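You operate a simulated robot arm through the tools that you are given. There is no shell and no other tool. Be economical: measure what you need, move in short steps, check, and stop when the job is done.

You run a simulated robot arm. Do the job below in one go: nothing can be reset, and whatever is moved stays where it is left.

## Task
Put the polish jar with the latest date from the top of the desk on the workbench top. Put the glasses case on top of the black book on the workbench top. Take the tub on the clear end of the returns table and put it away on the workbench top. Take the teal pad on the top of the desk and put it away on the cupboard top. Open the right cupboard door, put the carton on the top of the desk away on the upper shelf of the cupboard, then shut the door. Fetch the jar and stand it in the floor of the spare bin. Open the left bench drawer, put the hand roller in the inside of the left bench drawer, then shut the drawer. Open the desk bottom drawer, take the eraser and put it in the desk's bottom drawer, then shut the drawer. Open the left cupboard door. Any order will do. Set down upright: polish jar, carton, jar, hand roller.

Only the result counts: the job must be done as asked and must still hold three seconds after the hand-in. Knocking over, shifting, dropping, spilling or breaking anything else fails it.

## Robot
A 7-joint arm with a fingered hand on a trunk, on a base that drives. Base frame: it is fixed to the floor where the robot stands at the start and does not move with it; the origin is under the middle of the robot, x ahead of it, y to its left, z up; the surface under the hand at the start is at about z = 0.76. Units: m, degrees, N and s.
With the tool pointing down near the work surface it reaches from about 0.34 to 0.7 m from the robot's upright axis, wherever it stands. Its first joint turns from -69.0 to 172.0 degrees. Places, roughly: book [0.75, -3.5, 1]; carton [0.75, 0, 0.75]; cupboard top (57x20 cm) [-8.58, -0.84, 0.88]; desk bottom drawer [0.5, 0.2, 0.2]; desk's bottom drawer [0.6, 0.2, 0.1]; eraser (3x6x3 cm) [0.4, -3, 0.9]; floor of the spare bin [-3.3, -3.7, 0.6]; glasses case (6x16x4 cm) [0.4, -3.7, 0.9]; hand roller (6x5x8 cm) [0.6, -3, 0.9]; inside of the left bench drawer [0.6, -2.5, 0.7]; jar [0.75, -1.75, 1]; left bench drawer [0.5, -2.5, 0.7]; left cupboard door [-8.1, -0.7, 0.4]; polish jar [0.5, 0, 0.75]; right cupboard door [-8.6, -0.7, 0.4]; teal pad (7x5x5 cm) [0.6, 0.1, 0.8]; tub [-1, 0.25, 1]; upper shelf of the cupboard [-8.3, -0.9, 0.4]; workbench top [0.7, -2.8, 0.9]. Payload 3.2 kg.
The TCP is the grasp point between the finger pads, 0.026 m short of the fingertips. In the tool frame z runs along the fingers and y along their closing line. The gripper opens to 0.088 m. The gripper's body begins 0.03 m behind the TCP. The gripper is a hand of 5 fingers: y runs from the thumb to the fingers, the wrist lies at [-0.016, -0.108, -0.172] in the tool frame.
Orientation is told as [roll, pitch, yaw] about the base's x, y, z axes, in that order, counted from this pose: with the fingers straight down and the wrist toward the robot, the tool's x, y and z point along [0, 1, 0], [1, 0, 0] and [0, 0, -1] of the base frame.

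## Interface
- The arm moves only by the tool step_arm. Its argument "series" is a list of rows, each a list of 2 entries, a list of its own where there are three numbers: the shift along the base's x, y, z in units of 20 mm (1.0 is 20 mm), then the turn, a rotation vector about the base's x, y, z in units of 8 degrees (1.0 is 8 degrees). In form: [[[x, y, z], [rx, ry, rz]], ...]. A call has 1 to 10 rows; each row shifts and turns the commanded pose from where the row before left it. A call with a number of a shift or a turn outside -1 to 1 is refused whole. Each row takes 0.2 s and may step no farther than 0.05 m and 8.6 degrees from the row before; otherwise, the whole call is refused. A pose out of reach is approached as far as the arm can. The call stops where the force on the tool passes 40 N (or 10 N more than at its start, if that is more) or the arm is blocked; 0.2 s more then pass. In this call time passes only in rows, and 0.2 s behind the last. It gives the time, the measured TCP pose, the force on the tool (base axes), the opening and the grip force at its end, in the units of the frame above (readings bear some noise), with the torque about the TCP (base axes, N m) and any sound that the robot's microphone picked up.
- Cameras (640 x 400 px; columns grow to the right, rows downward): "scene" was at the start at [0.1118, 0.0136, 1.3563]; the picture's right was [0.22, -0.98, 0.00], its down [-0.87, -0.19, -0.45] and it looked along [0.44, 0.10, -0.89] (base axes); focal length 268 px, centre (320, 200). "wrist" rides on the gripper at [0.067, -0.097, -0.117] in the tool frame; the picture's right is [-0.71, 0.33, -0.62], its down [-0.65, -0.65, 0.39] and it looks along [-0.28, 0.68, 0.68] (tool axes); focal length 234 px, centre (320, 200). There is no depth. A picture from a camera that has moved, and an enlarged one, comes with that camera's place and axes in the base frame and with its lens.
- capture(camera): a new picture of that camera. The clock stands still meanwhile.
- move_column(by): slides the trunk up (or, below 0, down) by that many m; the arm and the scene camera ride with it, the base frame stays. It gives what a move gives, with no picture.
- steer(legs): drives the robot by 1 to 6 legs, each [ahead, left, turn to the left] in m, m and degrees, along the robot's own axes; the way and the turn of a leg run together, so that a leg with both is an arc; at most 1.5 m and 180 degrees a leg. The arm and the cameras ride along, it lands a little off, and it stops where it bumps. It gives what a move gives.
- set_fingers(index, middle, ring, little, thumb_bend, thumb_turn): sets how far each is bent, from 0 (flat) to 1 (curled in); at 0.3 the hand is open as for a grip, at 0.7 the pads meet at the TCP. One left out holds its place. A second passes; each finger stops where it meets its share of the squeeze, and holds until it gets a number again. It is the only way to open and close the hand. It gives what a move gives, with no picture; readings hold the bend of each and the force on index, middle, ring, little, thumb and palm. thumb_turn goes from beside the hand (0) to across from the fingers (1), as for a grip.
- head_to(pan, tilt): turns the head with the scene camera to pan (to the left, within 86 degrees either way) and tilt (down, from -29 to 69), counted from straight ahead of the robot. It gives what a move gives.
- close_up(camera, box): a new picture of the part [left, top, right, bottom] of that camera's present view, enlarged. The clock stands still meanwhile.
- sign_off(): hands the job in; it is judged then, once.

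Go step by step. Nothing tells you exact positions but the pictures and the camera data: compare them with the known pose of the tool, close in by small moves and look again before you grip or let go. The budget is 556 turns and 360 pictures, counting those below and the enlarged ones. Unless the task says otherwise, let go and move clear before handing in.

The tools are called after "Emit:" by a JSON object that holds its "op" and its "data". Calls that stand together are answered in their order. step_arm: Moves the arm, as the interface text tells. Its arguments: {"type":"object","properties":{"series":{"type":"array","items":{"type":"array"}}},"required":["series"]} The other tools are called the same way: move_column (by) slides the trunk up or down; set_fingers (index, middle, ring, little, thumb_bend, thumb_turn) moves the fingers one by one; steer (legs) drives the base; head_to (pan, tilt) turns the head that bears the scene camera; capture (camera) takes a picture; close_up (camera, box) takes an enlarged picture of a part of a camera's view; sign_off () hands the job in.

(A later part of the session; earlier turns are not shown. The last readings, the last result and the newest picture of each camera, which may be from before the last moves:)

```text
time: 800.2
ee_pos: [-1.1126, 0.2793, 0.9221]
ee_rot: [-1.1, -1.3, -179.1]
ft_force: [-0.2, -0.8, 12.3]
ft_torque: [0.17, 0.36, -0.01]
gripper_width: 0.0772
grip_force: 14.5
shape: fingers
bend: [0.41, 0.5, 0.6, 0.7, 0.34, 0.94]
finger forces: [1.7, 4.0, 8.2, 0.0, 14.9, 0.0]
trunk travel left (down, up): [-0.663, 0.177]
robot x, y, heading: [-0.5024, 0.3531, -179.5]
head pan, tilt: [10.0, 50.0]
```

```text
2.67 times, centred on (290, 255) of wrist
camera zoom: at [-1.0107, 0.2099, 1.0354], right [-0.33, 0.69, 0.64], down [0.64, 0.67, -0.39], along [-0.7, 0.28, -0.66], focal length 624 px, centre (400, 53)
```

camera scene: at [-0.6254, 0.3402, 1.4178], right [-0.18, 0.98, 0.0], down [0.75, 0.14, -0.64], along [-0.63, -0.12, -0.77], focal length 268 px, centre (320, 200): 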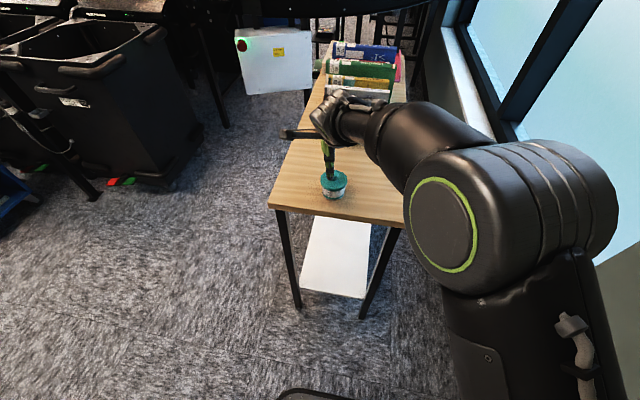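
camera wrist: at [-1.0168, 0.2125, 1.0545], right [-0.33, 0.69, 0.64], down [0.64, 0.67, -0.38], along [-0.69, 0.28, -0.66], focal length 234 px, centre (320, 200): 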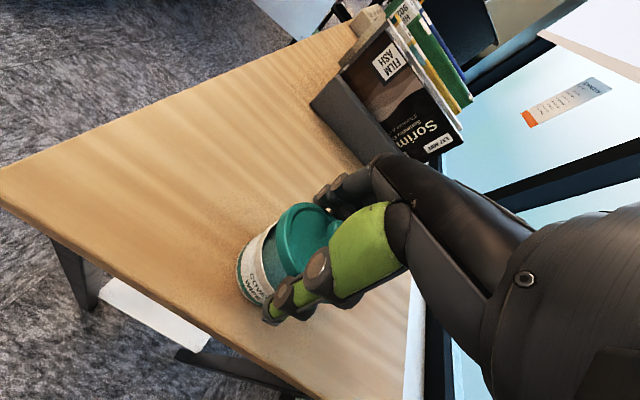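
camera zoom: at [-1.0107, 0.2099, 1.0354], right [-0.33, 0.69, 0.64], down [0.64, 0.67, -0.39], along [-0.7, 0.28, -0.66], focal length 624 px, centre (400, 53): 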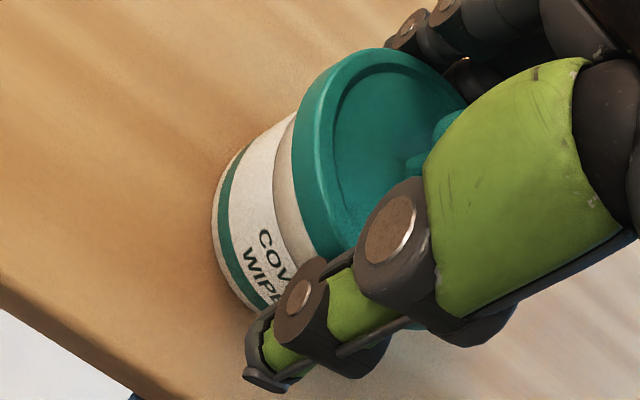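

Emit:
{"op": "move_column", "data": {"by": -0.006}}

Emit:
{"op": "move_column", "data": {"by": -0.005}}

Emit:
{"op": "close_up", "data": {"camera": "scene", "box": [310, 140, 380, 210]}}

```text
time: 800.8
ee_pos: [-1.1115, 0.281, 0.911]
ee_rot: [-1.3, -0.6, -179.2]
ft_force: [-1.7, 0.5, 3.1]
ft_torque: [0.07, 0.23, -0.05]
gripper_width: 0.0784
grip_force: 14.8
shape: fingers
bend: [0.41, 0.5, 0.62, 0.7, 0.33, 0.94]
finger forces: [1.9, 4.5, 9.9, 0.0, 14.1, 0.1]
trunk travel left (down, up): [-0.657, 0.183]
robot x, y, heading: [-0.4974, 0.354, -179.4]
head pan, tilt: [10.0, 50.0]
heard: snap
```

```text
time: 801.3
ee_pos: [-1.1116, 0.2807, 0.9093]
ee_rot: [-1.0, -1.1, -179.1]
ft_force: [1.1, 1.3, 12.5]
ft_torque: [0.16, 0.28, -0.04]
gripper_width: 0.0791
grip_force: 15.3
shape: fingers
bend: [0.41, 0.5, 0.63, 0.7, 0.33, 0.94]
finger forces: [1.8, 3.9, 9.4, 0.0, 16.2, 0.0]
trunk travel left (down, up): [-0.652, 0.188]
robot x, y, heading: [-0.5044, 0.3538, -179.2]
head pan, tilt: [10.0, 50.0]
```

```text
5.71 times, centred on (345, 175) of scene
camera zoom: at [-0.6227, 0.3407, 1.3241], right [-0.18, 0.98, 0.0], down [0.75, 0.14, -0.64], along [-0.63, -0.12, -0.76], focal length 1530 px, centre (177, 343)
```

zoom: 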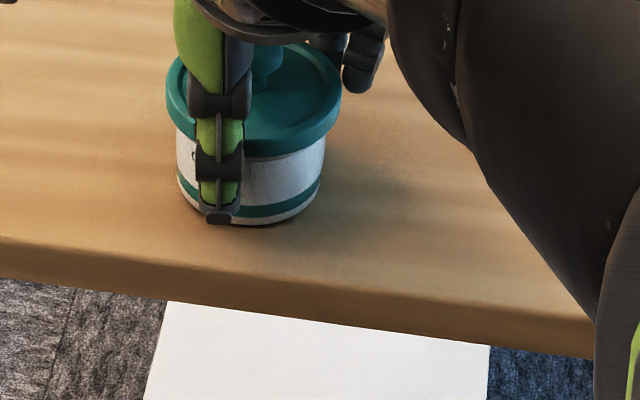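

The lid snapped back on. To lift the tub by its body, I'll tilt the hand so the fingertips angle inward under the lid's edge. First release and rise.

Emit:
{"op": "set_fingers", "data": {"index": 0.22, "middle": 0.22, "ring": 0.22, "little": 0.22, "thumb_bend": 0.22}}

Emit:
{"op": "move_column", "data": {"by": 0.1}}

Emit:
{"op": "close_up", "data": {"camera": "scene", "box": [300, 140, 400, 220]}}

Emit:
{"op": "close_up", "data": {"camera": "wrist", "box": [190, 205, 330, 325]}}

```text
time: 802.3
ee_pos: [-1.1131, 0.279, 0.9077]
ee_rot: [-1.3, -0.7, -179.2]
ft_force: [0.7, 0.5, -0.9]
ft_torque: [-0.02, -0.01, 0.0]
gripper_width: 0.1038
grip_force: 0.4
shape: fingers
bend: [0.22, 0.22, 0.22, 0.22, 0.22, 0.97]
finger forces: [0.1, 0.0, 0.0, 0.0, 0.8, 0.0]
trunk travel left (down, up): [-0.652, 0.188]
robot x, y, heading: [-0.502, 0.3569, -179.5]
head pan, tilt: [10.0, 50.0]
```

```text
time: 803.6
ee_pos: [-1.1133, 0.2792, 1.008]
ee_rot: [-1.1, -0.8, -179.2]
ft_force: [0.4, -0.7, -0.5]
ft_torque: [0.03, 0.01, 0.01]
gripper_width: 0.1033
grip_force: 0.0
shape: fingers
bend: [0.22, 0.22, 0.22, 0.22, 0.22, 0.97]
finger forces: [0.0, 0.1, 0.0, 0.0, 0.1, 0.0]
trunk travel left (down, up): [-0.752, 0.088]
robot x, y, heading: [-0.4986, 0.3512, -179.2]
head pan, tilt: [10.0, 50.0]
```

```text
5.00 times, centred on (350, 180) of scene
camera zoom: at [-0.6255, 0.3401, 1.4237], right [-0.18, 0.98, 0.0], down [0.75, 0.14, -0.64], along [-0.63, -0.12, -0.77], focal length 1338 px, centre (170, 300)
```

zoom: 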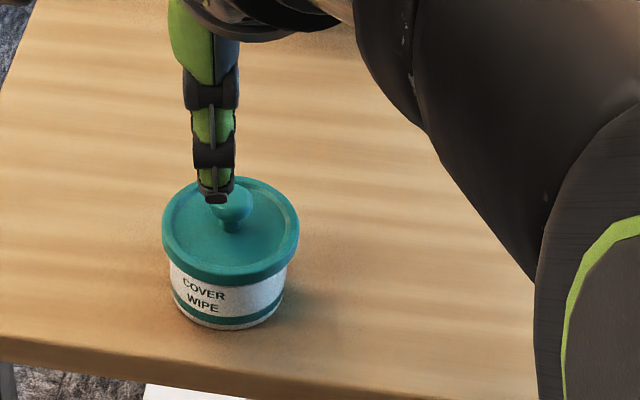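

```text
3.33 times, centred on (260, 265) of wrist
camera zoom: at [-1.0121, 0.2099, 1.1217], right [-0.33, 0.69, 0.64], down [0.64, 0.67, -0.38], along [-0.69, 0.28, -0.66], focal length 781 px, centre (520, -17)
```

zoom: 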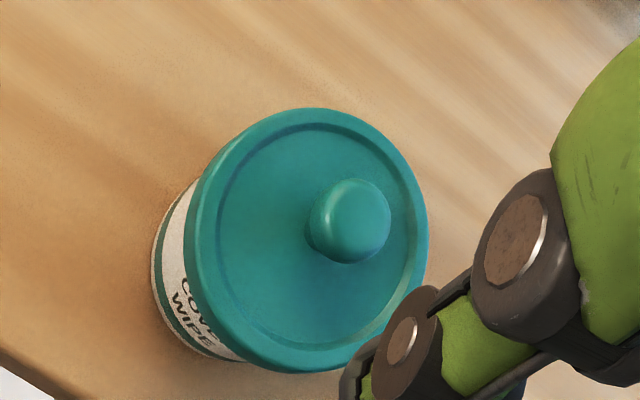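

Lid is fully seated again. Lifting must be by the body: I'll approach horizontally, pinching the body below the lid with index and thumb. Back off and rotate the hand to a handshake pose.

Emit:
{"op": "steer", "data": {"legs": [[-0.35, 0, 0]]}}

Emit:
{"op": "step_arm", "data": {"series": [[[0, 0, 0.5], [-0.577, 0.577, -0.577]], [[0, 0, 0.5], [-0.577, 0.577, -0.577]], [[0, 0, 0.5], [-0.577, 0.577, -0.577]], [[0, 0, 0.5], [-0.577, 0.577, -0.577]], [[0, 0, 0.5], [-0.577, 0.577, -0.577]], [[0, 0, 0.5], [-0.577, 0.577, -0.577]], [[0, 0, 0.5], [-0.577, 0.577, -0.577]], [[0, 0, 0.5], [-0.577, 0.577, -0.577]]]}}

Emit:
{"op": "step_arm", "data": {"series": [[[0, 0, 0.5], [-0.577, 0.577, -0.577]], [[0, 0, 0.5], [-0.577, 0.577, -0.577]], [[0, 0, 0.5], [-0.577, 0.577, -0.577]], [[0, 0, 0.5], [-0.577, 0.577, -0.577]], [[0, 0, 0.5], [-0.577, 0.577, -0.577]], [[0, 0, 0], [-0.577, 0.577, -0.577]], [[0, 0, 0], [-0.577, 0.577, -0.577]]]}}

Emit:
{"op": "capture", "data": {"camera": "scene"}}

Emit:
{"op": "capture", "data": {"camera": "wrist"}}

```text
time: 805.9
ee_pos: [-0.7624, 0.2822, 1.0069]
ee_rot: [-1.1, -1.0, -179.1]
ft_force: [0.0, 0.5, 0.7]
ft_torque: [-0.03, 0.0, 0.01]
gripper_width: 0.1033
grip_force: 0.0
shape: fingers
bend: [0.22, 0.22, 0.22, 0.22, 0.22, 0.97]
finger forces: [0.1, 0.1, 0.0, 0.0, 0.0, 0.0]
trunk travel left (down, up): [-0.752, 0.088]
robot x, y, heading: [-0.146, 0.3577, -179.5]
head pan, tilt: [10.0, 50.0]
```

```text
time: 807.9
ee_pos: [-0.7731, 0.3022, 1.1076]
ee_rot: [49.9, -17.8, 128.0]
ft_force: [0.6, 0.8, -0.1]
ft_torque: [0.0, -0.03, 0.0]
gripper_width: 0.1032
grip_force: 0.1
shape: fingers
bend: [0.22, 0.22, 0.22, 0.22, 0.22, 0.97]
finger forces: [0.1, 0.0, 0.0, 0.0, 0.0, 0.0]
out of reach, approached as far as the arm can: row 8
trunk travel left (down, up): [-0.752, 0.088]
robot x, y, heading: [-0.1505, 0.3561, -179.3]
head pan, tilt: [10.0, 50.0]
stopped in row 8: the arm was blocked; the commanded pose is now the measured one
```

```text
time: 809.5
ee_pos: [-0.7962, 0.286, 1.2252]
ee_rot: [86.4, 0.3, 90.8]
ft_force: [-0.1, -0.2, 0.3]
ft_torque: [0.02, 0.02, 0.0]
gripper_width: 0.1031
grip_force: 0.0
shape: fingers
bend: [0.22, 0.22, 0.22, 0.22, 0.22, 0.97]
finger forces: [0.1, 0.1, 0.0, 0.0, 0.0, 0.1]
out of reach, approached as far as the arm can: row 6, 7
trunk travel left (down, up): [-0.752, 0.088]
robot x, y, heading: [-0.1506, 0.3553, -179.0]
head pan, tilt: [10.0, 50.0]
```

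```text
110 pictures are left
camera scene: at [-0.2745, 0.3435, 1.4237], right [-0.19, 0.98, 0.0], down [0.75, 0.14, -0.64], along [-0.63, -0.12, -0.77], focal length 268 px, centre (320, 200)
```

scene: 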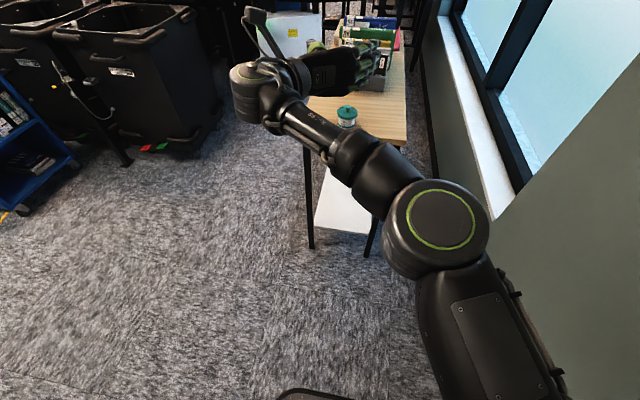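

```text
109 pictures are left
camera wrist: at [-0.6818, 0.1889, 1.3006], right [0.66, 0.34, -0.67], down [-0.34, -0.66, -0.67], along [-0.67, 0.67, -0.32], focal length 234 px, centre (320, 200)
```

wrist: 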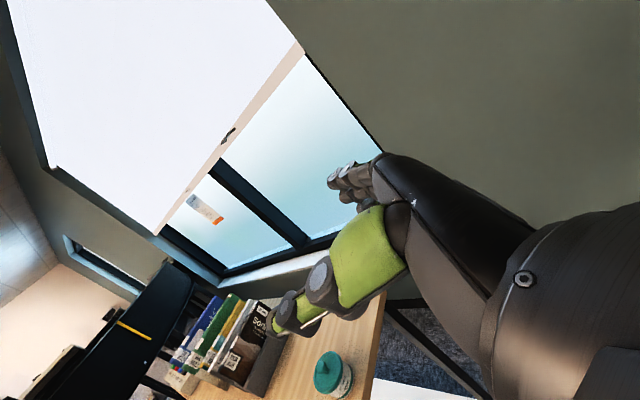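

Handshake pose reached. Curl the other fingers away, and lower the trunk to tub height.

Emit:
{"op": "set_fingers", "data": {"index": 0.22, "middle": 1.0, "ring": 1.0, "little": 1.0, "thumb_bend": 0.22}}

Emit:
{"op": "move_column", "data": {"by": -0.3}}

Emit:
{"op": "head_to", "data": {"pan": 0, "tilt": 25}}

Emit:
{"op": "capture", "data": {"camera": "scene"}}

Emit:
{"op": "capture", "data": {"camera": "wrist"}}

```text
time: 810.5
ee_pos: [-0.7976, 0.2862, 1.2264]
ee_rot: [86.6, 0.2, 90.8]
ft_force: [0.4, 0.3, -0.5]
ft_torque: [0.0, -0.04, 0.0]
gripper_width: 0.1033
grip_force: 0.0
shape: fingers
bend: [0.22, 1.0, 1.0, 1.0, 0.22, 0.97]
finger forces: [0.0, 0.0, 0.0, 0.0, 0.0, 0.0]
trunk travel left (down, up): [-0.752, 0.088]
robot x, y, heading: [-0.1481, 0.358, -179.2]
head pan, tilt: [10.0, 50.0]
```

```text
time: 813.5
ee_pos: [-0.7968, 0.2873, 0.9255]
ee_rot: [86.5, 0.2, 90.8]
ft_force: [-0.2, 0.2, -0.4]
ft_torque: [0.0, -0.04, -0.02]
gripper_width: 0.1034
grip_force: 0.1
shape: fingers
bend: [0.22, 1.0, 1.0, 1.0, 0.22, 0.97]
finger forces: [0.0, 0.0, 0.0, 0.0, 0.0, 0.0]
trunk travel left (down, up): [-0.452, 0.388]
robot x, y, heading: [-0.1487, 0.357, -179.6]
head pan, tilt: [10.0, 50.0]
```

```text
time: 814.4
ee_pos: [-0.7966, 0.2868, 0.9269]
ee_rot: [86.4, 0.2, 90.9]
ft_force: [1.1, -0.3, -0.1]
ft_torque: [0.0, 0.02, 0.0]
gripper_width: 0.1033
grip_force: 0.1
shape: fingers
bend: [0.22, 1.0, 1.0, 1.0, 0.22, 0.97]
finger forces: [0.1, 0.0, 0.1, 0.1, 0.0, 0.0]
trunk travel left (down, up): [-0.452, 0.388]
robot x, y, heading: [-0.1448, 0.3572, -179.3]
head pan, tilt: [0.0, 25.0]
```

```text
108 pictures are left
camera scene: at [-0.2911, 0.357, 1.1612], right [-0.01, 1.0, 0.0], down [0.42, 0.01, -0.91], along [-0.91, -0.01, -0.42], focal length 268 px, centre (320, 200)
```

scene: 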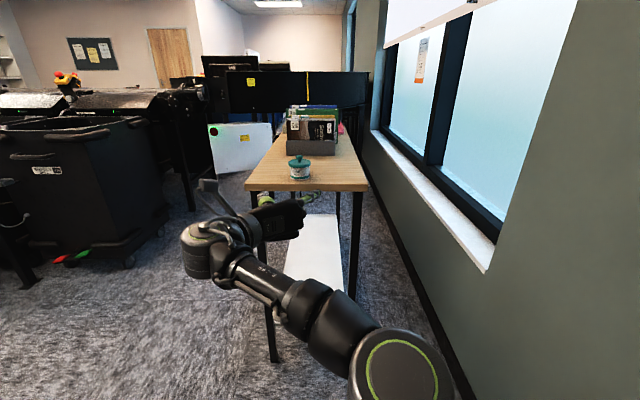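

```text
107 pictures are left
camera wrist: at [-0.6822, 0.1896, 1.0004], right [0.66, 0.34, -0.67], down [-0.34, -0.66, -0.67], along [-0.67, 0.67, -0.32], focal length 234 px, centre (320, 200)
```

wrist: 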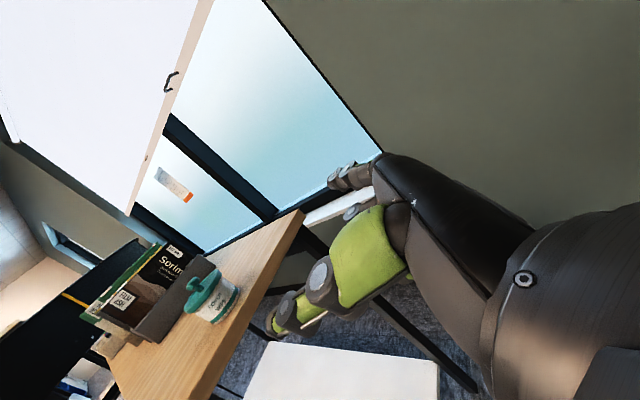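

Emit:
{"op": "close_up", "data": {"camera": "scene", "box": [180, 140, 380, 270]}}

```text
3.08 times, centred on (280, 205) of scene
camera zoom: at [-0.2911, 0.357, 1.1612], right [-0.01, 1.0, 0.0], down [0.42, 0.01, -0.91], along [-0.91, -0.01, -0.42], focal length 824 px, centre (443, 185)
```

zoom: 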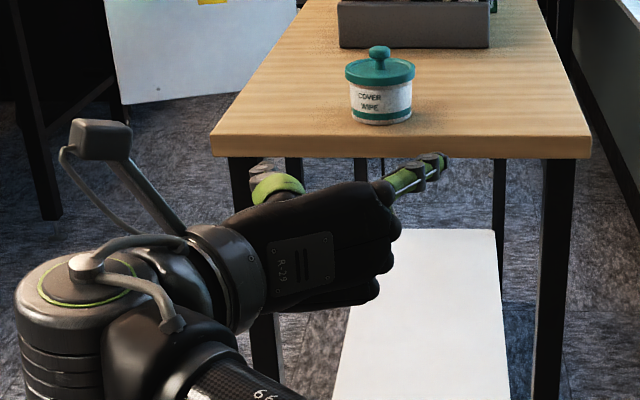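

Index and thumb are extended at equal height. I lower to body height and approach the tub.

Emit:
{"op": "move_column", "data": {"by": -0.056}}

Emit:
{"op": "steer", "data": {"legs": [[0.17, 0, -0.5]]}}

Emit:
{"op": "close_up", "data": {"camera": "scene", "box": [200, 140, 400, 270]}}

Emit:
{"op": "capture", "data": {"camera": "wrist"}}

```text
time: 815.4
ee_pos: [-0.7965, 0.2874, 0.8706]
ee_rot: [86.5, 0.2, 90.7]
ft_force: [-0.5, 0.4, 0.0]
ft_torque: [-0.01, 0.04, -0.02]
gripper_width: 0.1033
grip_force: 0.0
shape: fingers
bend: [0.22, 1.0, 1.0, 1.0, 0.22, 0.97]
finger forces: [0.0, 0.0, 0.1, 0.0, 0.0, 0.1]
trunk travel left (down, up): [-0.396, 0.444]
robot x, y, heading: [-0.1517, 0.3614, -179.0]
head pan, tilt: [0.0, 25.0]
```

```text
time: 816.8
ee_pos: [-0.9719, 0.2925, 0.8695]
ee_rot: [86.5, 0.2, 90.2]
ft_force: [-0.1, 0.4, -0.3]
ft_torque: [0.02, 0.05, 0.0]
gripper_width: 0.1035
grip_force: 0.1
shape: fingers
bend: [0.22, 1.0, 1.0, 1.0, 0.22, 0.97]
finger forces: [0.1, 0.0, 0.1, 0.0, 0.0, 0.1]
trunk travel left (down, up): [-0.396, 0.444]
robot x, y, heading: [-0.3253, 0.3599, -179.7]
head pan, tilt: [0.0, 25.0]
```

```text
3.08 times, centred on (300, 205) of scene
camera zoom: at [-0.4654, 0.3572, 1.1052], right [0.0, 1.0, 0.0], down [0.42, 0.0, -0.91], along [-0.91, 0.0, -0.42], focal length 824 px, centre (382, 185)
```

zoom: 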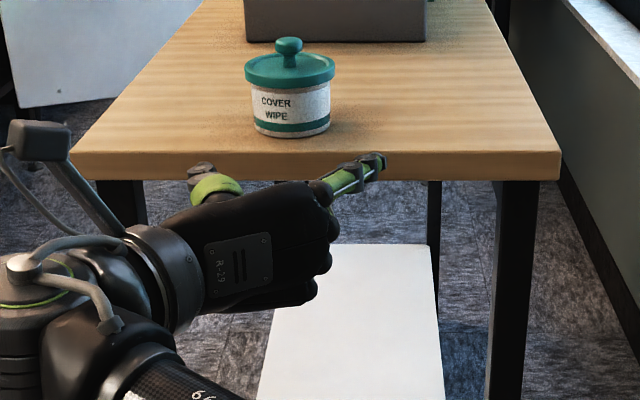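

```text
104 pictures are left
camera wrist: at [-0.8581, 0.1938, 0.9442], right [0.67, 0.33, -0.67], down [-0.35, -0.66, -0.67], along [-0.66, 0.68, -0.32], focal length 234 px, centre (320, 200)
```

wrist: 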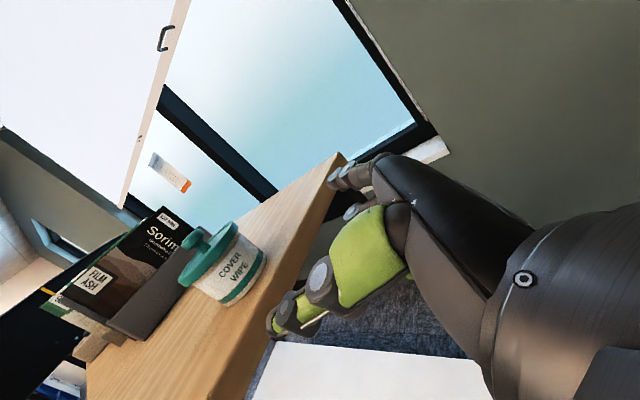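

Emit:
{"op": "move_column", "data": {"by": 0.016}}

Emit:
{"op": "steer", "data": {"legs": [[0.07, 0.006, 0]]}}

Emit:
{"op": "close_up", "data": {"camera": "scene", "box": [200, 140, 400, 270]}}

Emit:
{"op": "capture", "data": {"camera": "wrist"}}

```text
time: 817.5
ee_pos: [-0.9702, 0.2916, 0.8859]
ee_rot: [86.5, 0.2, 90.2]
ft_force: [-0.1, 0.0, -0.7]
ft_torque: [0.02, -0.01, 0.01]
gripper_width: 0.103
grip_force: 0.1
shape: fingers
bend: [0.22, 1.0, 1.0, 1.0, 0.22, 0.97]
finger forces: [0.1, 0.0, 0.1, 0.0, 0.0, 0.1]
trunk travel left (down, up): [-0.412, 0.428]
robot x, y, heading: [-0.3207, 0.3561, -179.8]
head pan, tilt: [0.0, 25.0]
```

```text
time: 818.5
ee_pos: [-1.0423, 0.2864, 0.8862]
ee_rot: [86.4, 0.2, 90.1]
ft_force: [-0.8, 1.3, -0.2]
ft_torque: [-0.01, 0.0, -0.01]
gripper_width: 0.1035
grip_force: 0.0
shape: fingers
bend: [0.22, 1.0, 1.0, 1.0, 0.22, 0.97]
finger forces: [0.0, 0.0, 0.0, 0.1, 0.0, 0.1]
trunk travel left (down, up): [-0.412, 0.428]
robot x, y, heading: [-0.3906, 0.349, -180.0]
head pan, tilt: [0.0, 25.0]
```

```text
3.08 times, centred on (300, 205) of scene
camera zoom: at [-0.5362, 0.3509, 1.1211], right [0.0, 1.0, 0.0], down [0.42, 0.0, -0.91], along [-0.91, 0.0, -0.42], focal length 824 px, centre (382, 185)
```

zoom: 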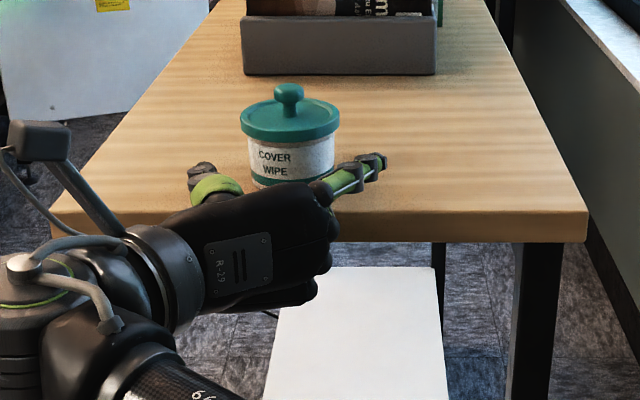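

```text
102 pictures are left
camera wrist: at [-0.9287, 0.1873, 0.9601], right [0.67, 0.33, -0.67], down [-0.34, -0.66, -0.67], along [-0.66, 0.68, -0.32], focal length 234 px, centre (320, 200)
```

wrist: 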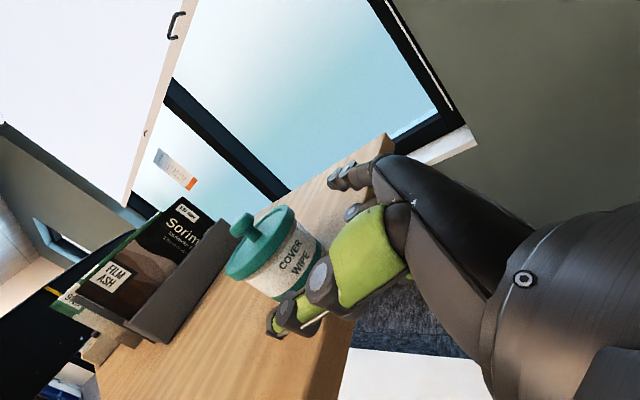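

Emit:
{"op": "steer", "data": {"legs": [[0.05, 0, 0]]}}

Emit:
{"op": "close_up", "data": {"camera": "scene", "box": [200, 140, 400, 270]}}

Emit:
{"op": "capture", "data": {"camera": "wrist"}}

```text
time: 819.4
ee_pos: [-1.0615, 0.286, 0.8877]
ee_rot: [86.4, 0.0, 89.2]
ft_force: [9.5, 2.0, 1.9]
ft_torque: [0.07, -0.37, -0.11]
gripper_width: 0.1032
grip_force: 5.1
shape: fingers
bend: [0.22, 1.0, 1.0, 1.0, 0.22, 0.97]
finger forces: [0.0, 0.0, 11.0, 0.1, 0.0, 0.0]
trunk travel left (down, up): [-0.412, 0.428]
robot x, y, heading: [-0.4185, 0.3521, -179.9]
head pan, tilt: [0.0, 25.0]
stopped in leg 1: the force on the tool passed its limit at 93 N (the readings are from after the stop); the commanded pose is now the measured one
```

```text
3.08 times, centred on (300, 205) of scene
camera zoom: at [-0.5582, 0.3511, 1.1216], right [0.0, 1.0, 0.0], down [0.42, 0.0, -0.91], along [-0.91, 0.0, -0.42], focal length 824 px, centre (382, 185)
```

zoom: 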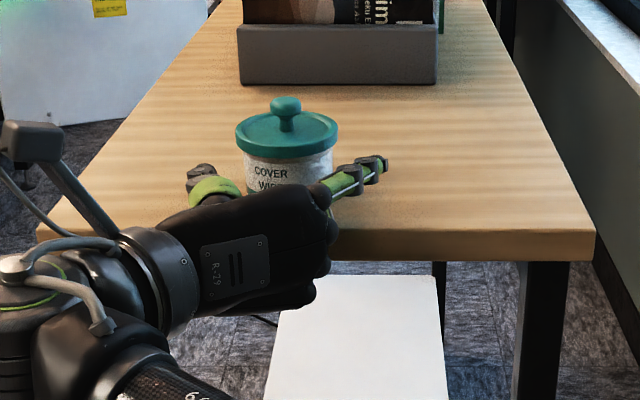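

```text
100 pictures are left
camera wrist: at [-0.9484, 0.1855, 0.9626], right [0.67, 0.32, -0.67], down [-0.36, -0.65, -0.67], along [-0.65, 0.69, -0.32], focal length 234 px, centre (320, 200)
```

wrist: 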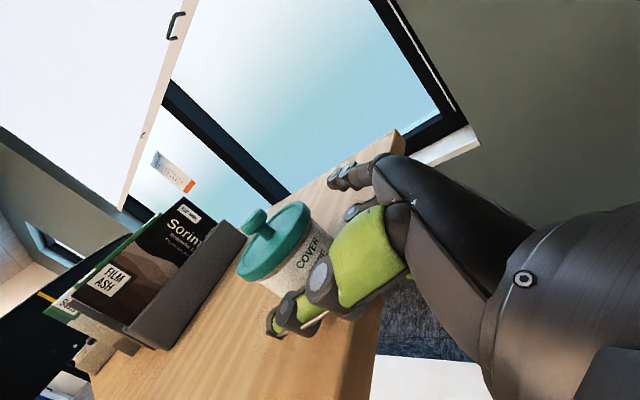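

The curled knuckles met the table edge. I back off and tilt the fingers 40° downward so the fist rides above the table while index and thumb can still pinch the body under the lid.

Emit:
{"op": "steer", "data": {"legs": [[-0.12, 0, 0]]}}

Emit:
{"op": "step_arm", "data": {"series": [[[0, 0, 0.2], [0, -0.97, 0]], [[0, 0, 0.2], [0, -0.97, 0]], [[0, 0, 0.2], [0, -0.97, 0]], [[0, 0, 0.2], [0, -0.97, 0]], [[0, 0, 0.2], [0, -0.97, 0]]]}}

Emit:
{"op": "close_up", "data": {"camera": "scene", "box": [180, 120, 420, 280]}}

Emit:
{"op": "capture", "data": {"camera": "wrist"}}

```text
time: 820.6
ee_pos: [-0.9438, 0.2863, 0.8866]
ee_rot: [86.3, 0.1, 89.2]
ft_force: [0.0, -0.2, 0.2]
ft_torque: [0.02, -0.01, 0.0]
gripper_width: 0.1033
grip_force: 0.0
shape: fingers
bend: [0.22, 1.0, 1.0, 1.0, 0.22, 0.97]
finger forces: [0.1, 0.0, 0.0, 0.1, 0.0, 0.0]
trunk travel left (down, up): [-0.412, 0.428]
robot x, y, heading: [-0.2965, 0.3529, -179.9]
head pan, tilt: [0.0, 25.0]
```

```text
time: 821.8
ee_pos: [-0.937, 0.3023, 0.8959]
ee_rot: [59.1, -0.1, 89.3]
ft_force: [0.8, -0.6, -0.2]
ft_torque: [0.05, -0.02, 0.0]
gripper_width: 0.1034
grip_force: 0.0
shape: fingers
bend: [0.22, 1.0, 1.0, 1.0, 0.22, 0.97]
finger forces: [0.1, 0.0, 0.0, 0.0, 0.1, 0.0]
out of reach, approached as far as the arm can: row 3, 4, 5
trunk travel left (down, up): [-0.412, 0.428]
robot x, y, heading: [-0.2954, 0.3521, -180.0]
head pan, tilt: [0.0, 25.0]
```

```text
2.50 times, centred on (300, 200) of scene
camera zoom: at [-0.441, 0.3513, 1.1213], right [0.0, 1.0, 0.0], down [0.42, 0.0, -0.91], along [-0.91, 0.0, -0.42], focal length 669 px, centre (370, 200)
```

zoom: 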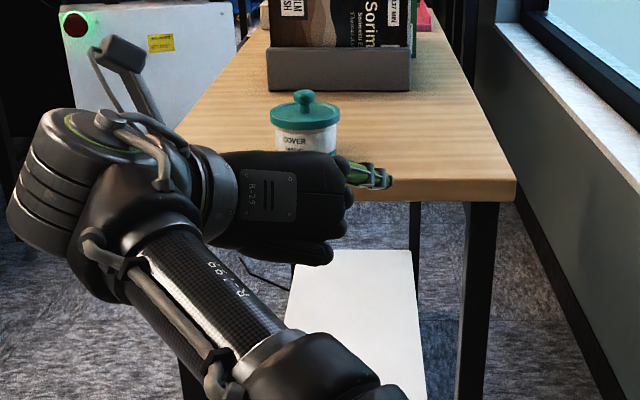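

```text
98 pictures are left
camera wrist: at [-0.8715, 0.2009, 1.0135], right [0.9, 0.32, -0.29], down [-0.01, -0.65, -0.76], along [-0.43, 0.69, -0.59], focal length 234 px, centre (320, 200)
```

wrist: 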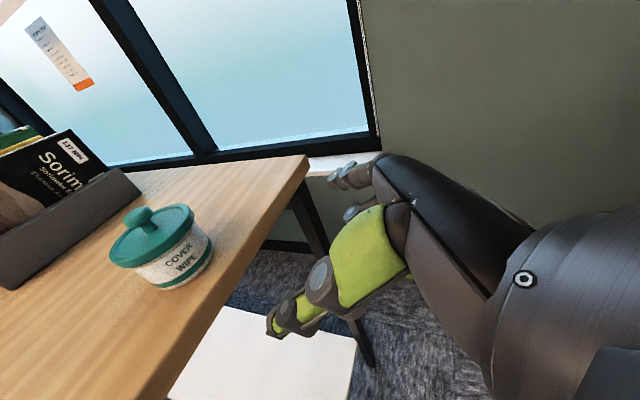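

Emit:
{"op": "steer", "data": {"legs": [[0.1, 0.017, 0]]}}

Emit:
{"op": "close_up", "data": {"camera": "scene", "box": [200, 120, 400, 250]}}

Emit:
{"op": "capture", "data": {"camera": "wrist"}}

```text
time: 822.9
ee_pos: [-1.0354, 0.2816, 0.8954]
ee_rot: [59.0, -0.2, 89.4]
ft_force: [-0.5, 0.2, -0.4]
ft_torque: [0.02, 0.01, -0.03]
gripper_width: 0.1031
grip_force: 0.1
shape: fingers
bend: [0.22, 1.0, 1.0, 1.0, 0.22, 0.97]
finger forces: [0.0, 0.0, 0.0, 0.0, 0.0, 0.0]
trunk travel left (down, up): [-0.412, 0.428]
robot x, y, heading: [-0.3981, 0.3325, -179.7]
head pan, tilt: [0.0, 25.0]
```

```text
3.08 times, centred on (300, 185) of scene
camera zoom: at [-0.5408, 0.3333, 1.1211], right [0.0, 1.0, 0.0], down [0.42, 0.0, -0.91], along [-0.91, 0.0, -0.42], focal length 824 px, centre (382, 246)
```

zoom: 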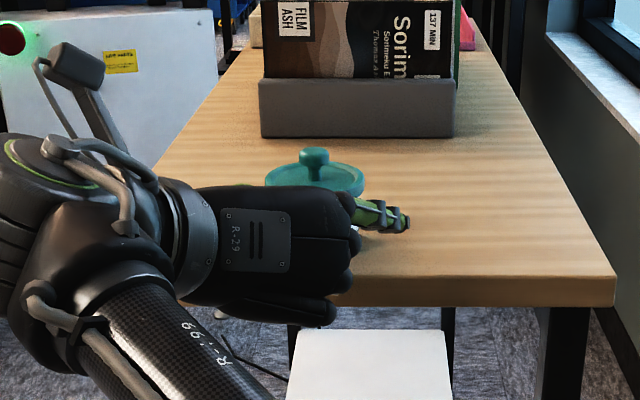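

```text
96 pictures are left
camera wrist: at [-0.9706, 0.182, 1.0132], right [0.9, 0.32, -0.29], down [-0.01, -0.65, -0.76], along [-0.43, 0.69, -0.58], focal length 234 px, centre (320, 200)
```

wrist: 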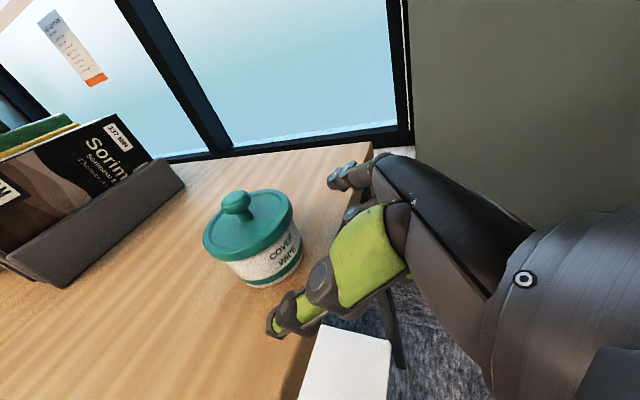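

Emit:
{"op": "steer", "data": {"legs": [[0.04, 0.002, 0]]}}

Emit:
{"op": "capture", "data": {"camera": "wrist"}}

Emit:
{"op": "close_up", "data": {"camera": "scene", "box": [200, 120, 400, 250]}}

```text
time: 823.8
ee_pos: [-1.0784, 0.2815, 0.8965]
ee_rot: [59.2, -0.3, 89.4]
ft_force: [0.4, 0.5, 0.3]
ft_torque: [-0.03, -0.03, -0.02]
gripper_width: 0.103
grip_force: 0.0
shape: fingers
bend: [0.22, 1.0, 1.0, 1.0, 0.22, 0.97]
finger forces: [0.0, 0.0, 0.0, 0.0, 0.0, 0.1]
trunk travel left (down, up): [-0.412, 0.428]
robot x, y, heading: [-0.4371, 0.333, -179.7]
head pan, tilt: [0.0, 25.0]
```

```text
95 pictures are left
camera wrist: at [-1.0107, 0.1807, 1.0133], right [0.9, 0.32, -0.29], down [-0.01, -0.65, -0.76], along [-0.43, 0.69, -0.58], focal length 234 px, centre (320, 200)
```

wrist: 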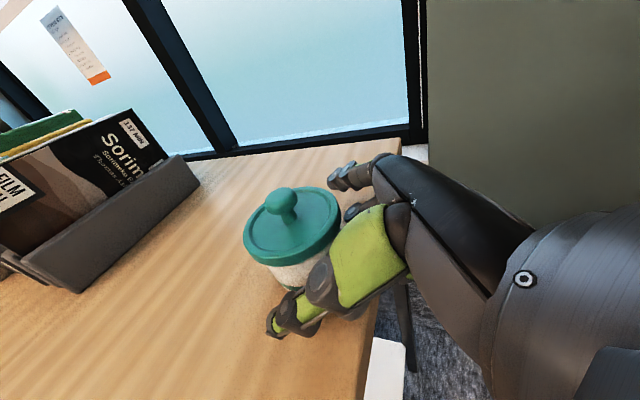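

```text
3.08 times, centred on (300, 185) of scene
camera zoom: at [-0.5805, 0.3312, 1.1211], right [0.0, 1.0, 0.0], down [0.42, 0.0, -0.91], along [-0.91, 0.0, -0.42], focal length 824 px, centre (382, 246)
```

zoom: 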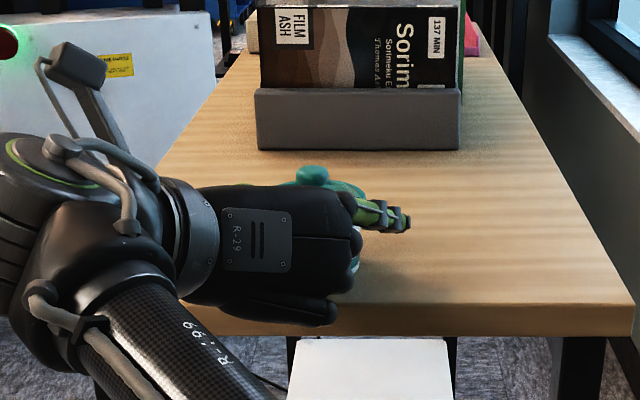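

Emit:
{"op": "steer", "data": {"legs": [[0.02, 0, 0]]}}

Emit:
{"op": "capture", "data": {"camera": "wrist"}}

```text
time: 824.6
ee_pos: [-1.0969, 0.2824, 0.8955]
ee_rot: [59.1, -0.2, 89.2]
ft_force: [0.7, 0.2, -0.4]
ft_torque: [0.03, -0.02, -0.05]
gripper_width: 0.1031
grip_force: 0.4
shape: fingers
bend: [0.22, 1.0, 1.0, 1.0, 0.22, 0.97]
finger forces: [0.1, 0.0, 0.1, 0.5, 0.0, 0.0]
trunk travel left (down, up): [-0.412, 0.428]
robot x, y, heading: [-0.4545, 0.3313, -179.9]
head pan, tilt: [0.0, 25.0]
heard: snap
```

```text
93 pictures are left
camera wrist: at [-1.0309, 0.1811, 1.0136], right [0.9, 0.32, -0.29], down [-0.01, -0.65, -0.76], along [-0.43, 0.69, -0.59], focal length 234 px, centre (320, 200)
```

wrist: 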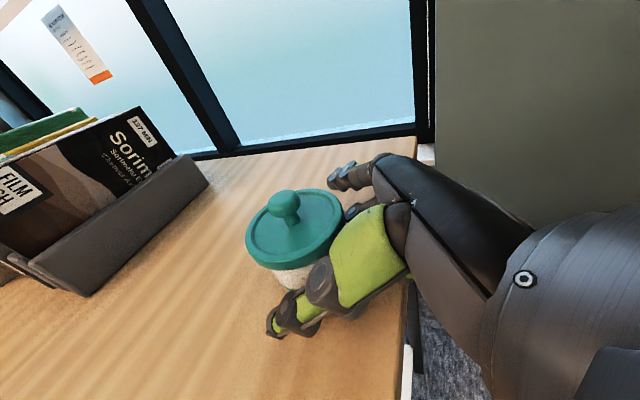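

Emit:
{"op": "steer", "data": {"legs": [[-0.1, 0, 0]]}}

Emit:
{"op": "capture", "data": {"camera": "wrist"}}

Emit:
{"op": "close_up", "data": {"camera": "scene", "box": [240, 120, 380, 220]}}

```text
time: 825.8
ee_pos: [-0.9964, 0.2832, 0.8972]
ee_rot: [59.2, -0.1, 89.1]
ft_force: [0.6, -0.2, 1.0]
ft_torque: [-0.02, 0.0, 0.01]
gripper_width: 0.1032
grip_force: 0.1
shape: fingers
bend: [0.22, 1.0, 1.0, 1.0, 0.22, 0.97]
finger forces: [0.1, 0.1, 0.1, 0.0, 0.0, 0.0]
trunk travel left (down, up): [-0.412, 0.428]
robot x, y, heading: [-0.355, 0.3342, -179.7]
head pan, tilt: [0.0, 25.0]
```

```text
92 pictures are left
camera wrist: at [-0.9307, 0.182, 1.0143], right [0.9, 0.32, -0.29], down [-0.01, -0.65, -0.76], along [-0.43, 0.69, -0.59], focal length 234 px, centre (320, 200)
```

wrist: 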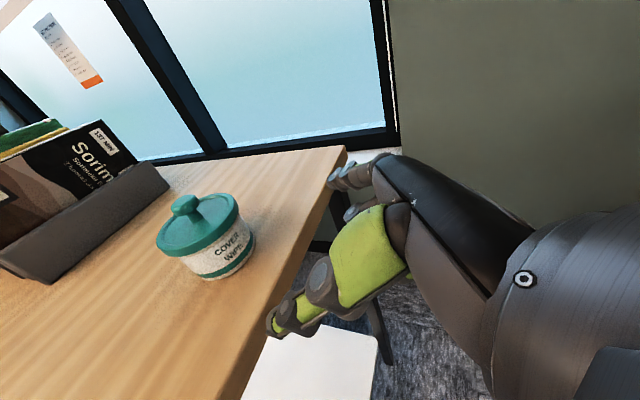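

```text
4.00 times, centred on (310, 170) of scene
camera zoom: at [-0.4998, 0.3316, 1.1214], right [0.0, 1.0, 0.0], down [0.42, 0.0, -0.91], along [-0.91, 0.0, -0.42], focal length 1071 px, centre (360, 320)
```

zoom: 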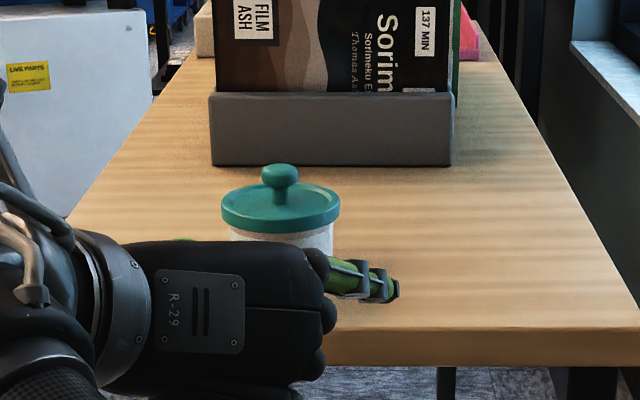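

Emit:
{"op": "close_up", "data": {"camera": "scene", "box": [285, 150, 335, 190]}}

Emit:
{"op": "close_up", "data": {"camera": "wrist", "box": [140, 180, 270, 290]}}

```text
10.00 times, centred on (310, 170) of scene
camera zoom: at [-0.4998, 0.3316, 1.1214], right [0.0, 1.0, 0.0], down [0.42, 0.0, -0.91], along [-0.91, 0.0, -0.42], focal length 2677 px, centre (420, 500)
```

zoom: 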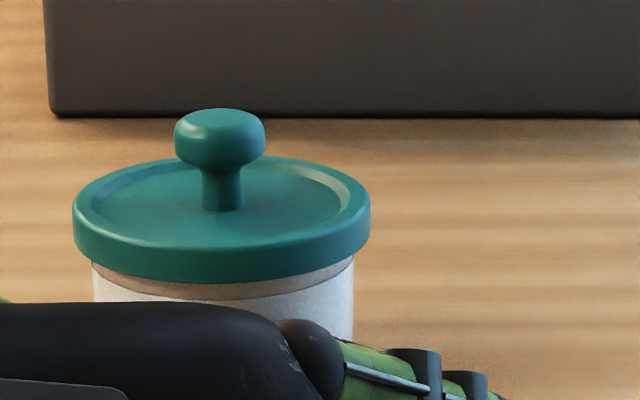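

```text
3.64 times, centred on (205, 235) of wrist
camera zoom: at [-0.9307, 0.182, 1.0143], right [0.9, 0.32, -0.29], down [-0.01, -0.65, -0.76], along [-0.43, 0.69, -0.59], focal length 852 px, centre (738, 73)
```

zoom: 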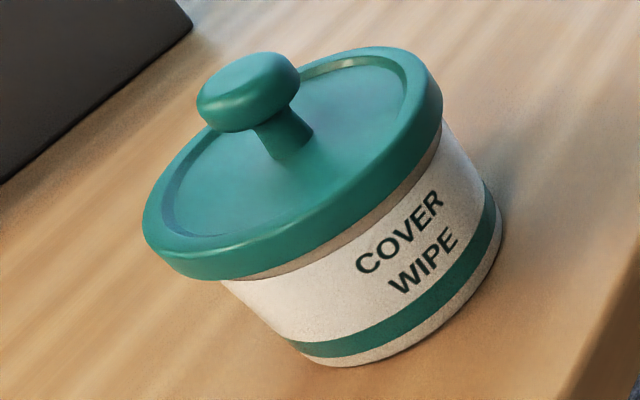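

The curled fist nudged the lid loose again. New plan: take the loose lid off, carry the open tub by its body, then bring the lid and snap it on at the bench. Back off and restore the downward pose.

Emit:
{"op": "steer", "data": {"legs": [[-0.2, 0, 0]]}}

Emit:
{"op": "move_column", "data": {"by": 0.35}}

Emit:
{"op": "set_fingers", "data": {"index": 0.3, "middle": 0.3, "ring": 0.3, "little": 0.3, "thumb_bend": 0.25}}

Emit:
{"op": "step_arm", "data": {"series": [[[0, 0, 0], [0, 0.9, 0]], [[0, 0, 0], [0, 0.9, 0]], [[0, 0, 0], [0, 0.9, 0]], [[0, 0, 0], [0.577, -0.577, 0.577]], [[0, 0, 0], [0.577, -0.577, 0.577]], [[0, 0, 0], [0.577, -0.577, 0.577]], [[0, 0, 0], [0.577, -0.577, 0.577]], [[0, 0, 0], [0.577, -0.577, 0.577]], [[0, 0, 0], [0.577, -0.577, 0.577]], [[0, 0, 0], [0.577, -0.577, 0.577]]]}}

Emit:
{"op": "step_arm", "data": {"series": [[[0, 0, 0], [0.577, -0.577, 0.577]], [[0, 0, 0], [0.577, -0.577, 0.577]], [[0, 0, 0], [0.577, -0.577, 0.577]], [[0, 0, 0], [0.577, -0.577, 0.577]], [[0, 0, 0], [0.577, -0.577, 0.577]], [[0, 0, 0], [0.577, -0.577, 0.577]], [[0, 0, 0], [0.577, -0.577, 0.577]], [[0, 0, 0], [0.577, -0.577, 0.577]]]}}

```text
time: 827.4
ee_pos: [-0.7948, 0.2838, 0.8975]
ee_rot: [59.2, -0.1, 89.1]
ft_force: [0.5, 0.1, 0.9]
ft_torque: [0.0, -0.04, -0.01]
gripper_width: 0.1033
grip_force: 0.0
shape: fingers
bend: [0.22, 1.0, 1.0, 1.0, 0.22, 0.97]
finger forces: [0.0, 0.0, 0.1, 0.0, 0.0, 0.0]
trunk travel left (down, up): [-0.412, 0.428]
robot x, y, heading: [-0.1548, 0.3374, -179.8]
head pan, tilt: [0.0, 25.0]
```

```text
time: 830.8
ee_pos: [-0.7956, 0.2831, 1.2458]
ee_rot: [59.1, -0.1, 89.0]
ft_force: [-0.3, -1.2, 0.0]
ft_torque: [-0.01, 0.0, -0.01]
gripper_width: 0.1032
grip_force: 0.1
shape: fingers
bend: [0.22, 1.0, 1.0, 1.0, 0.22, 0.97]
finger forces: [0.0, 0.0, 0.0, 0.1, 0.0, 0.1]
trunk travel left (down, up): [-0.762, 0.078]
robot x, y, heading: [-0.1571, 0.3344, -180.0]
head pan, tilt: [0.0, 25.0]
```

```text
time: 831.8
ee_pos: [-0.7943, 0.2842, 1.2463]
ee_rot: [59.1, -0.1, 89.1]
ft_force: [-1.1, -0.2, 0.8]
ft_torque: [0.03, -0.02, -0.02]
gripper_width: 0.0919
grip_force: 0.0
shape: fingers
bend: [0.3, 0.3, 0.3, 0.3, 0.25, 0.97]
finger forces: [0.0, 0.1, 0.0, 0.0, 0.1, 0.0]
trunk travel left (down, up): [-0.762, 0.078]
robot x, y, heading: [-0.1564, 0.3344, -179.8]
head pan, tilt: [0.0, 25.0]
```

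```text
time: 834.0
ee_pos: [-0.7942, 0.2833, 1.2477]
ee_rot: [39.4, -19.7, 130.9]
ft_force: [0.3, -0.7, -0.6]
ft_torque: [-0.02, 0.01, -0.01]
gripper_width: 0.0915
grip_force: 0.0
shape: fingers
bend: [0.3, 0.3, 0.3, 0.3, 0.25, 0.97]
finger forces: [0.1, 0.0, 0.0, 0.0, 0.1, 0.1]
trunk travel left (down, up): [-0.762, 0.078]
robot x, y, heading: [-0.1537, 0.3314, -179.9]
head pan, tilt: [0.0, 25.0]
```

```text
time: 835.8
ee_pos: [-0.7751, 0.2911, 1.2311]
ee_rot: [-9.5, -0.6, 180.0]
ft_force: [0.2, 0.3, -0.3]
ft_torque: [-0.02, 0.0, 0.0]
gripper_width: 0.0921
grip_force: 0.0
shape: fingers
bend: [0.3, 0.3, 0.3, 0.3, 0.25, 0.97]
finger forces: [0.0, 0.1, 0.0, 0.0, 0.1, 0.0]
out of reach, approached as far as the arm can: row 7, 8
trunk travel left (down, up): [-0.762, 0.078]
robot x, y, heading: [-0.1524, 0.3342, -179.8]
head pan, tilt: [0.0, 25.0]
```

Emit:
{"op": "step_arm", "data": {"series": [[[0, 0, -0.9], [-0.6, 0, 0]], [[0, 0, -0.9], [-0.6, 0, 0]], [[0, 0, -0.9], [0, 0, 0]], [[0, 0, -0.9], [0, 0, 0]], [[0, 0, -0.9], [0, 0, 0]], [[0, 0, -0.9], [0, 0, 0]], [[0, 0, -0.9], [0, 0, 0]], [[0, 0, -0.9], [0, 0, 0]]]}}

Emit:
{"op": "steer", "data": {"legs": [[0.33, 0, 0]]}}

Emit:
{"op": "head_to", "data": {"pan": 10, "tilt": 50}}

Emit:
{"op": "capture", "data": {"camera": "scene"}}

Emit:
{"op": "capture", "data": {"camera": "wrist"}}

```text
time: 837.6
ee_pos: [-0.7742, 0.2931, 1.0892]
ee_rot: [0.4, -0.7, 179.7]
ft_force: [-0.2, -0.4, 0.5]
ft_torque: [0.0, -0.02, -0.01]
gripper_width: 0.0918
grip_force: 0.1
shape: fingers
bend: [0.3, 0.3, 0.3, 0.3, 0.25, 0.97]
finger forces: [0.0, 0.0, 0.0, 0.0, 0.1, 0.0]
trunk travel left (down, up): [-0.762, 0.078]
robot x, y, heading: [-0.158, 0.3372, -179.8]
head pan, tilt: [0.0, 25.0]
```

```text
time: 839.8
ee_pos: [-1.1089, 0.2918, 1.09]
ee_rot: [0.3, -0.8, 179.7]
ft_force: [0.5, 0.8, 0.8]
ft_torque: [0.0, 0.01, -0.02]
gripper_width: 0.0913
grip_force: 0.0
shape: fingers
bend: [0.3, 0.3, 0.3, 0.3, 0.25, 0.97]
finger forces: [0.0, 0.0, 0.0, 0.0, 0.0, 0.1]
trunk travel left (down, up): [-0.762, 0.078]
robot x, y, heading: [-0.4895, 0.3334, -179.7]
head pan, tilt: [0.0, 25.0]
```

```text
time: 840.7
ee_pos: [-1.1092, 0.2906, 1.0909]
ee_rot: [0.3, -0.9, 179.7]
ft_force: [-0.7, -0.3, 0.3]
ft_torque: [0.0, 0.01, 0.02]
gripper_width: 0.0917
grip_force: 0.0
shape: fingers
bend: [0.3, 0.3, 0.3, 0.3, 0.25, 0.97]
finger forces: [0.1, 0.0, 0.1, 0.0, 0.1, 0.0]
trunk travel left (down, up): [-0.762, 0.078]
robot x, y, heading: [-0.4885, 0.3301, -179.8]
head pan, tilt: [10.0, 50.0]
```

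```text
88 pictures are left
camera scene: at [-0.6162, 0.318, 1.4338], right [-0.18, 0.98, 0.0], down [0.75, 0.14, -0.64], along [-0.63, -0.11, -0.77], focal length 268 px, centre (320, 200)
```

scene: 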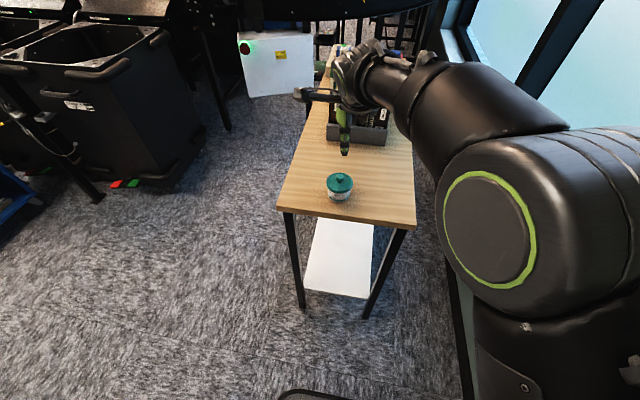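

```text
87 pictures are left
camera wrist: at [-1.0095, 0.223, 1.2068], right [-0.32, 0.71, 0.62], down [0.65, 0.64, -0.4], along [-0.69, 0.28, -0.67], focal length 234 px, centre (320, 200)
```

wrist: 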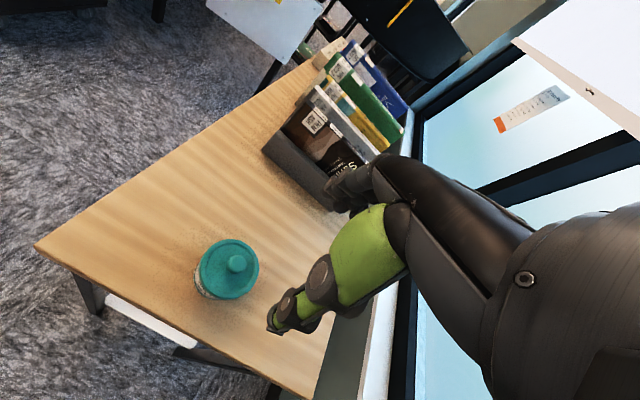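

Position over the tub (about (-1.113, 0.284)); lower and gently grip the lid.

Emit:
{"op": "step_arm", "data": {"series": [[[-0.2, -0.35, 0], [0, 0, 0]]]}}

Emit:
{"op": "move_column", "data": {"by": -0.166}}

Emit:
{"op": "close_up", "data": {"camera": "wrist", "box": [200, 170, 380, 340]}}

```text
time: 841.1
ee_pos: [-1.113, 0.2836, 1.0916]
ee_rot: [0.4, -0.9, 179.6]
ft_force: [-0.2, 0.5, 0.1]
ft_torque: [0.01, 0.0, 0.0]
gripper_width: 0.0912
grip_force: 0.1
shape: fingers
bend: [0.3, 0.3, 0.3, 0.3, 0.25, 0.97]
finger forces: [0.1, 0.0, 0.0, 0.0, 0.0, 0.0]
trunk travel left (down, up): [-0.762, 0.078]
robot x, y, heading: [-0.4903, 0.3288, -180.0]
head pan, tilt: [10.0, 50.0]
```

```text
time: 843.0
ee_pos: [-1.113, 0.2842, 0.9252]
ee_rot: [0.4, -0.8, 179.8]
ft_force: [-0.1, -0.6, 0.5]
ft_torque: [0.0, 0.05, -0.02]
gripper_width: 0.0921
grip_force: 0.4
shape: fingers
bend: [0.3, 0.3, 0.3, 0.3, 0.25, 0.97]
finger forces: [0.3, 0.0, 0.0, 0.0, 0.0, 0.0]
trunk travel left (down, up): [-0.596, 0.244]
robot x, y, heading: [-0.4925, 0.3334, -179.7]
head pan, tilt: [10.0, 50.0]
```

```text
2.35 times, centred on (290, 255) of wrist
camera zoom: at [-1.0135, 0.2157, 1.0413], right [-0.32, 0.71, 0.62], down [0.65, 0.64, -0.4], along [-0.69, 0.28, -0.67], focal length 551 px, centre (391, 71)
```

zoom: 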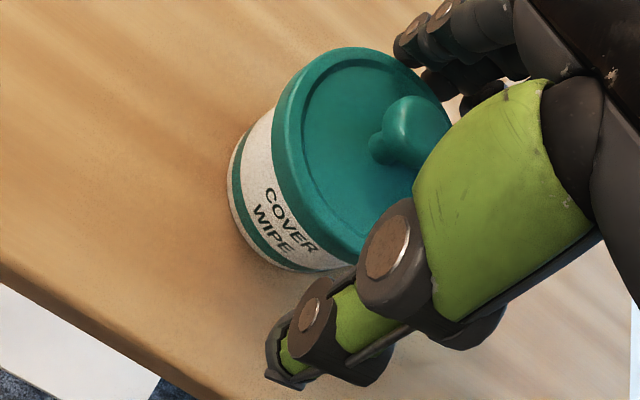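

Emit:
{"op": "set_fingers", "data": {"index": 0.5, "middle": 0.55, "ring": 0.68, "little": 0.7, "thumb_bend": 0.42}}

Emit:
{"op": "move_column", "data": {"by": -0.006}}

Emit:
{"op": "move_column", "data": {"by": -0.005}}

```text
time: 844.0
ee_pos: [-1.1115, 0.2842, 0.9256]
ee_rot: [0.4, -0.9, 179.7]
ft_force: [-2.9, 1.5, 2.5]
ft_torque: [-0.02, 0.11, -0.02]
gripper_width: 0.0719
grip_force: 10.9
shape: fingers
bend: [0.47, 0.5, 0.61, 0.7, 0.34, 0.95]
finger forces: [3.3, 4.4, 4.6, 0.0, 10.0, 0.1]
trunk travel left (down, up): [-0.596, 0.244]
robot x, y, heading: [-0.4908, 0.3329, -180.1]
head pan, tilt: [10.0, 50.0]
```

```text
time: 844.5
ee_pos: [-1.1133, 0.2843, 0.9226]
ee_rot: [0.5, -1.3, 179.7]
ft_force: [-4.5, 0.1, 16.5]
ft_torque: [0.07, 0.05, 0.04]
gripper_width: 0.0722
grip_force: 13.0
shape: fingers
bend: [0.46, 0.5, 0.62, 0.7, 0.34, 0.95]
finger forces: [4.6, 4.1, 5.6, 0.1, 11.3, 0.1]
trunk travel left (down, up): [-0.59, 0.25]
robot x, y, heading: [-0.4936, 0.3331, -179.8]
head pan, tilt: [10.0, 50.0]
```

```text
time: 845.0
ee_pos: [-1.1113, 0.2848, 0.9201]
ee_rot: [0.6, -1.4, 179.6]
ft_force: [-5.9, 1.1, 27.0]
ft_torque: [0.05, 0.0, 0.01]
gripper_width: 0.0727
grip_force: 15.3
shape: fingers
bend: [0.46, 0.5, 0.62, 0.7, 0.34, 0.95]
finger forces: [8.5, 3.3, 6.9, 0.0, 11.9, 0.0]
trunk travel left (down, up): [-0.585, 0.255]
robot x, y, heading: [-0.4932, 0.334, -179.9]
head pan, tilt: [10.0, 50.0]
```

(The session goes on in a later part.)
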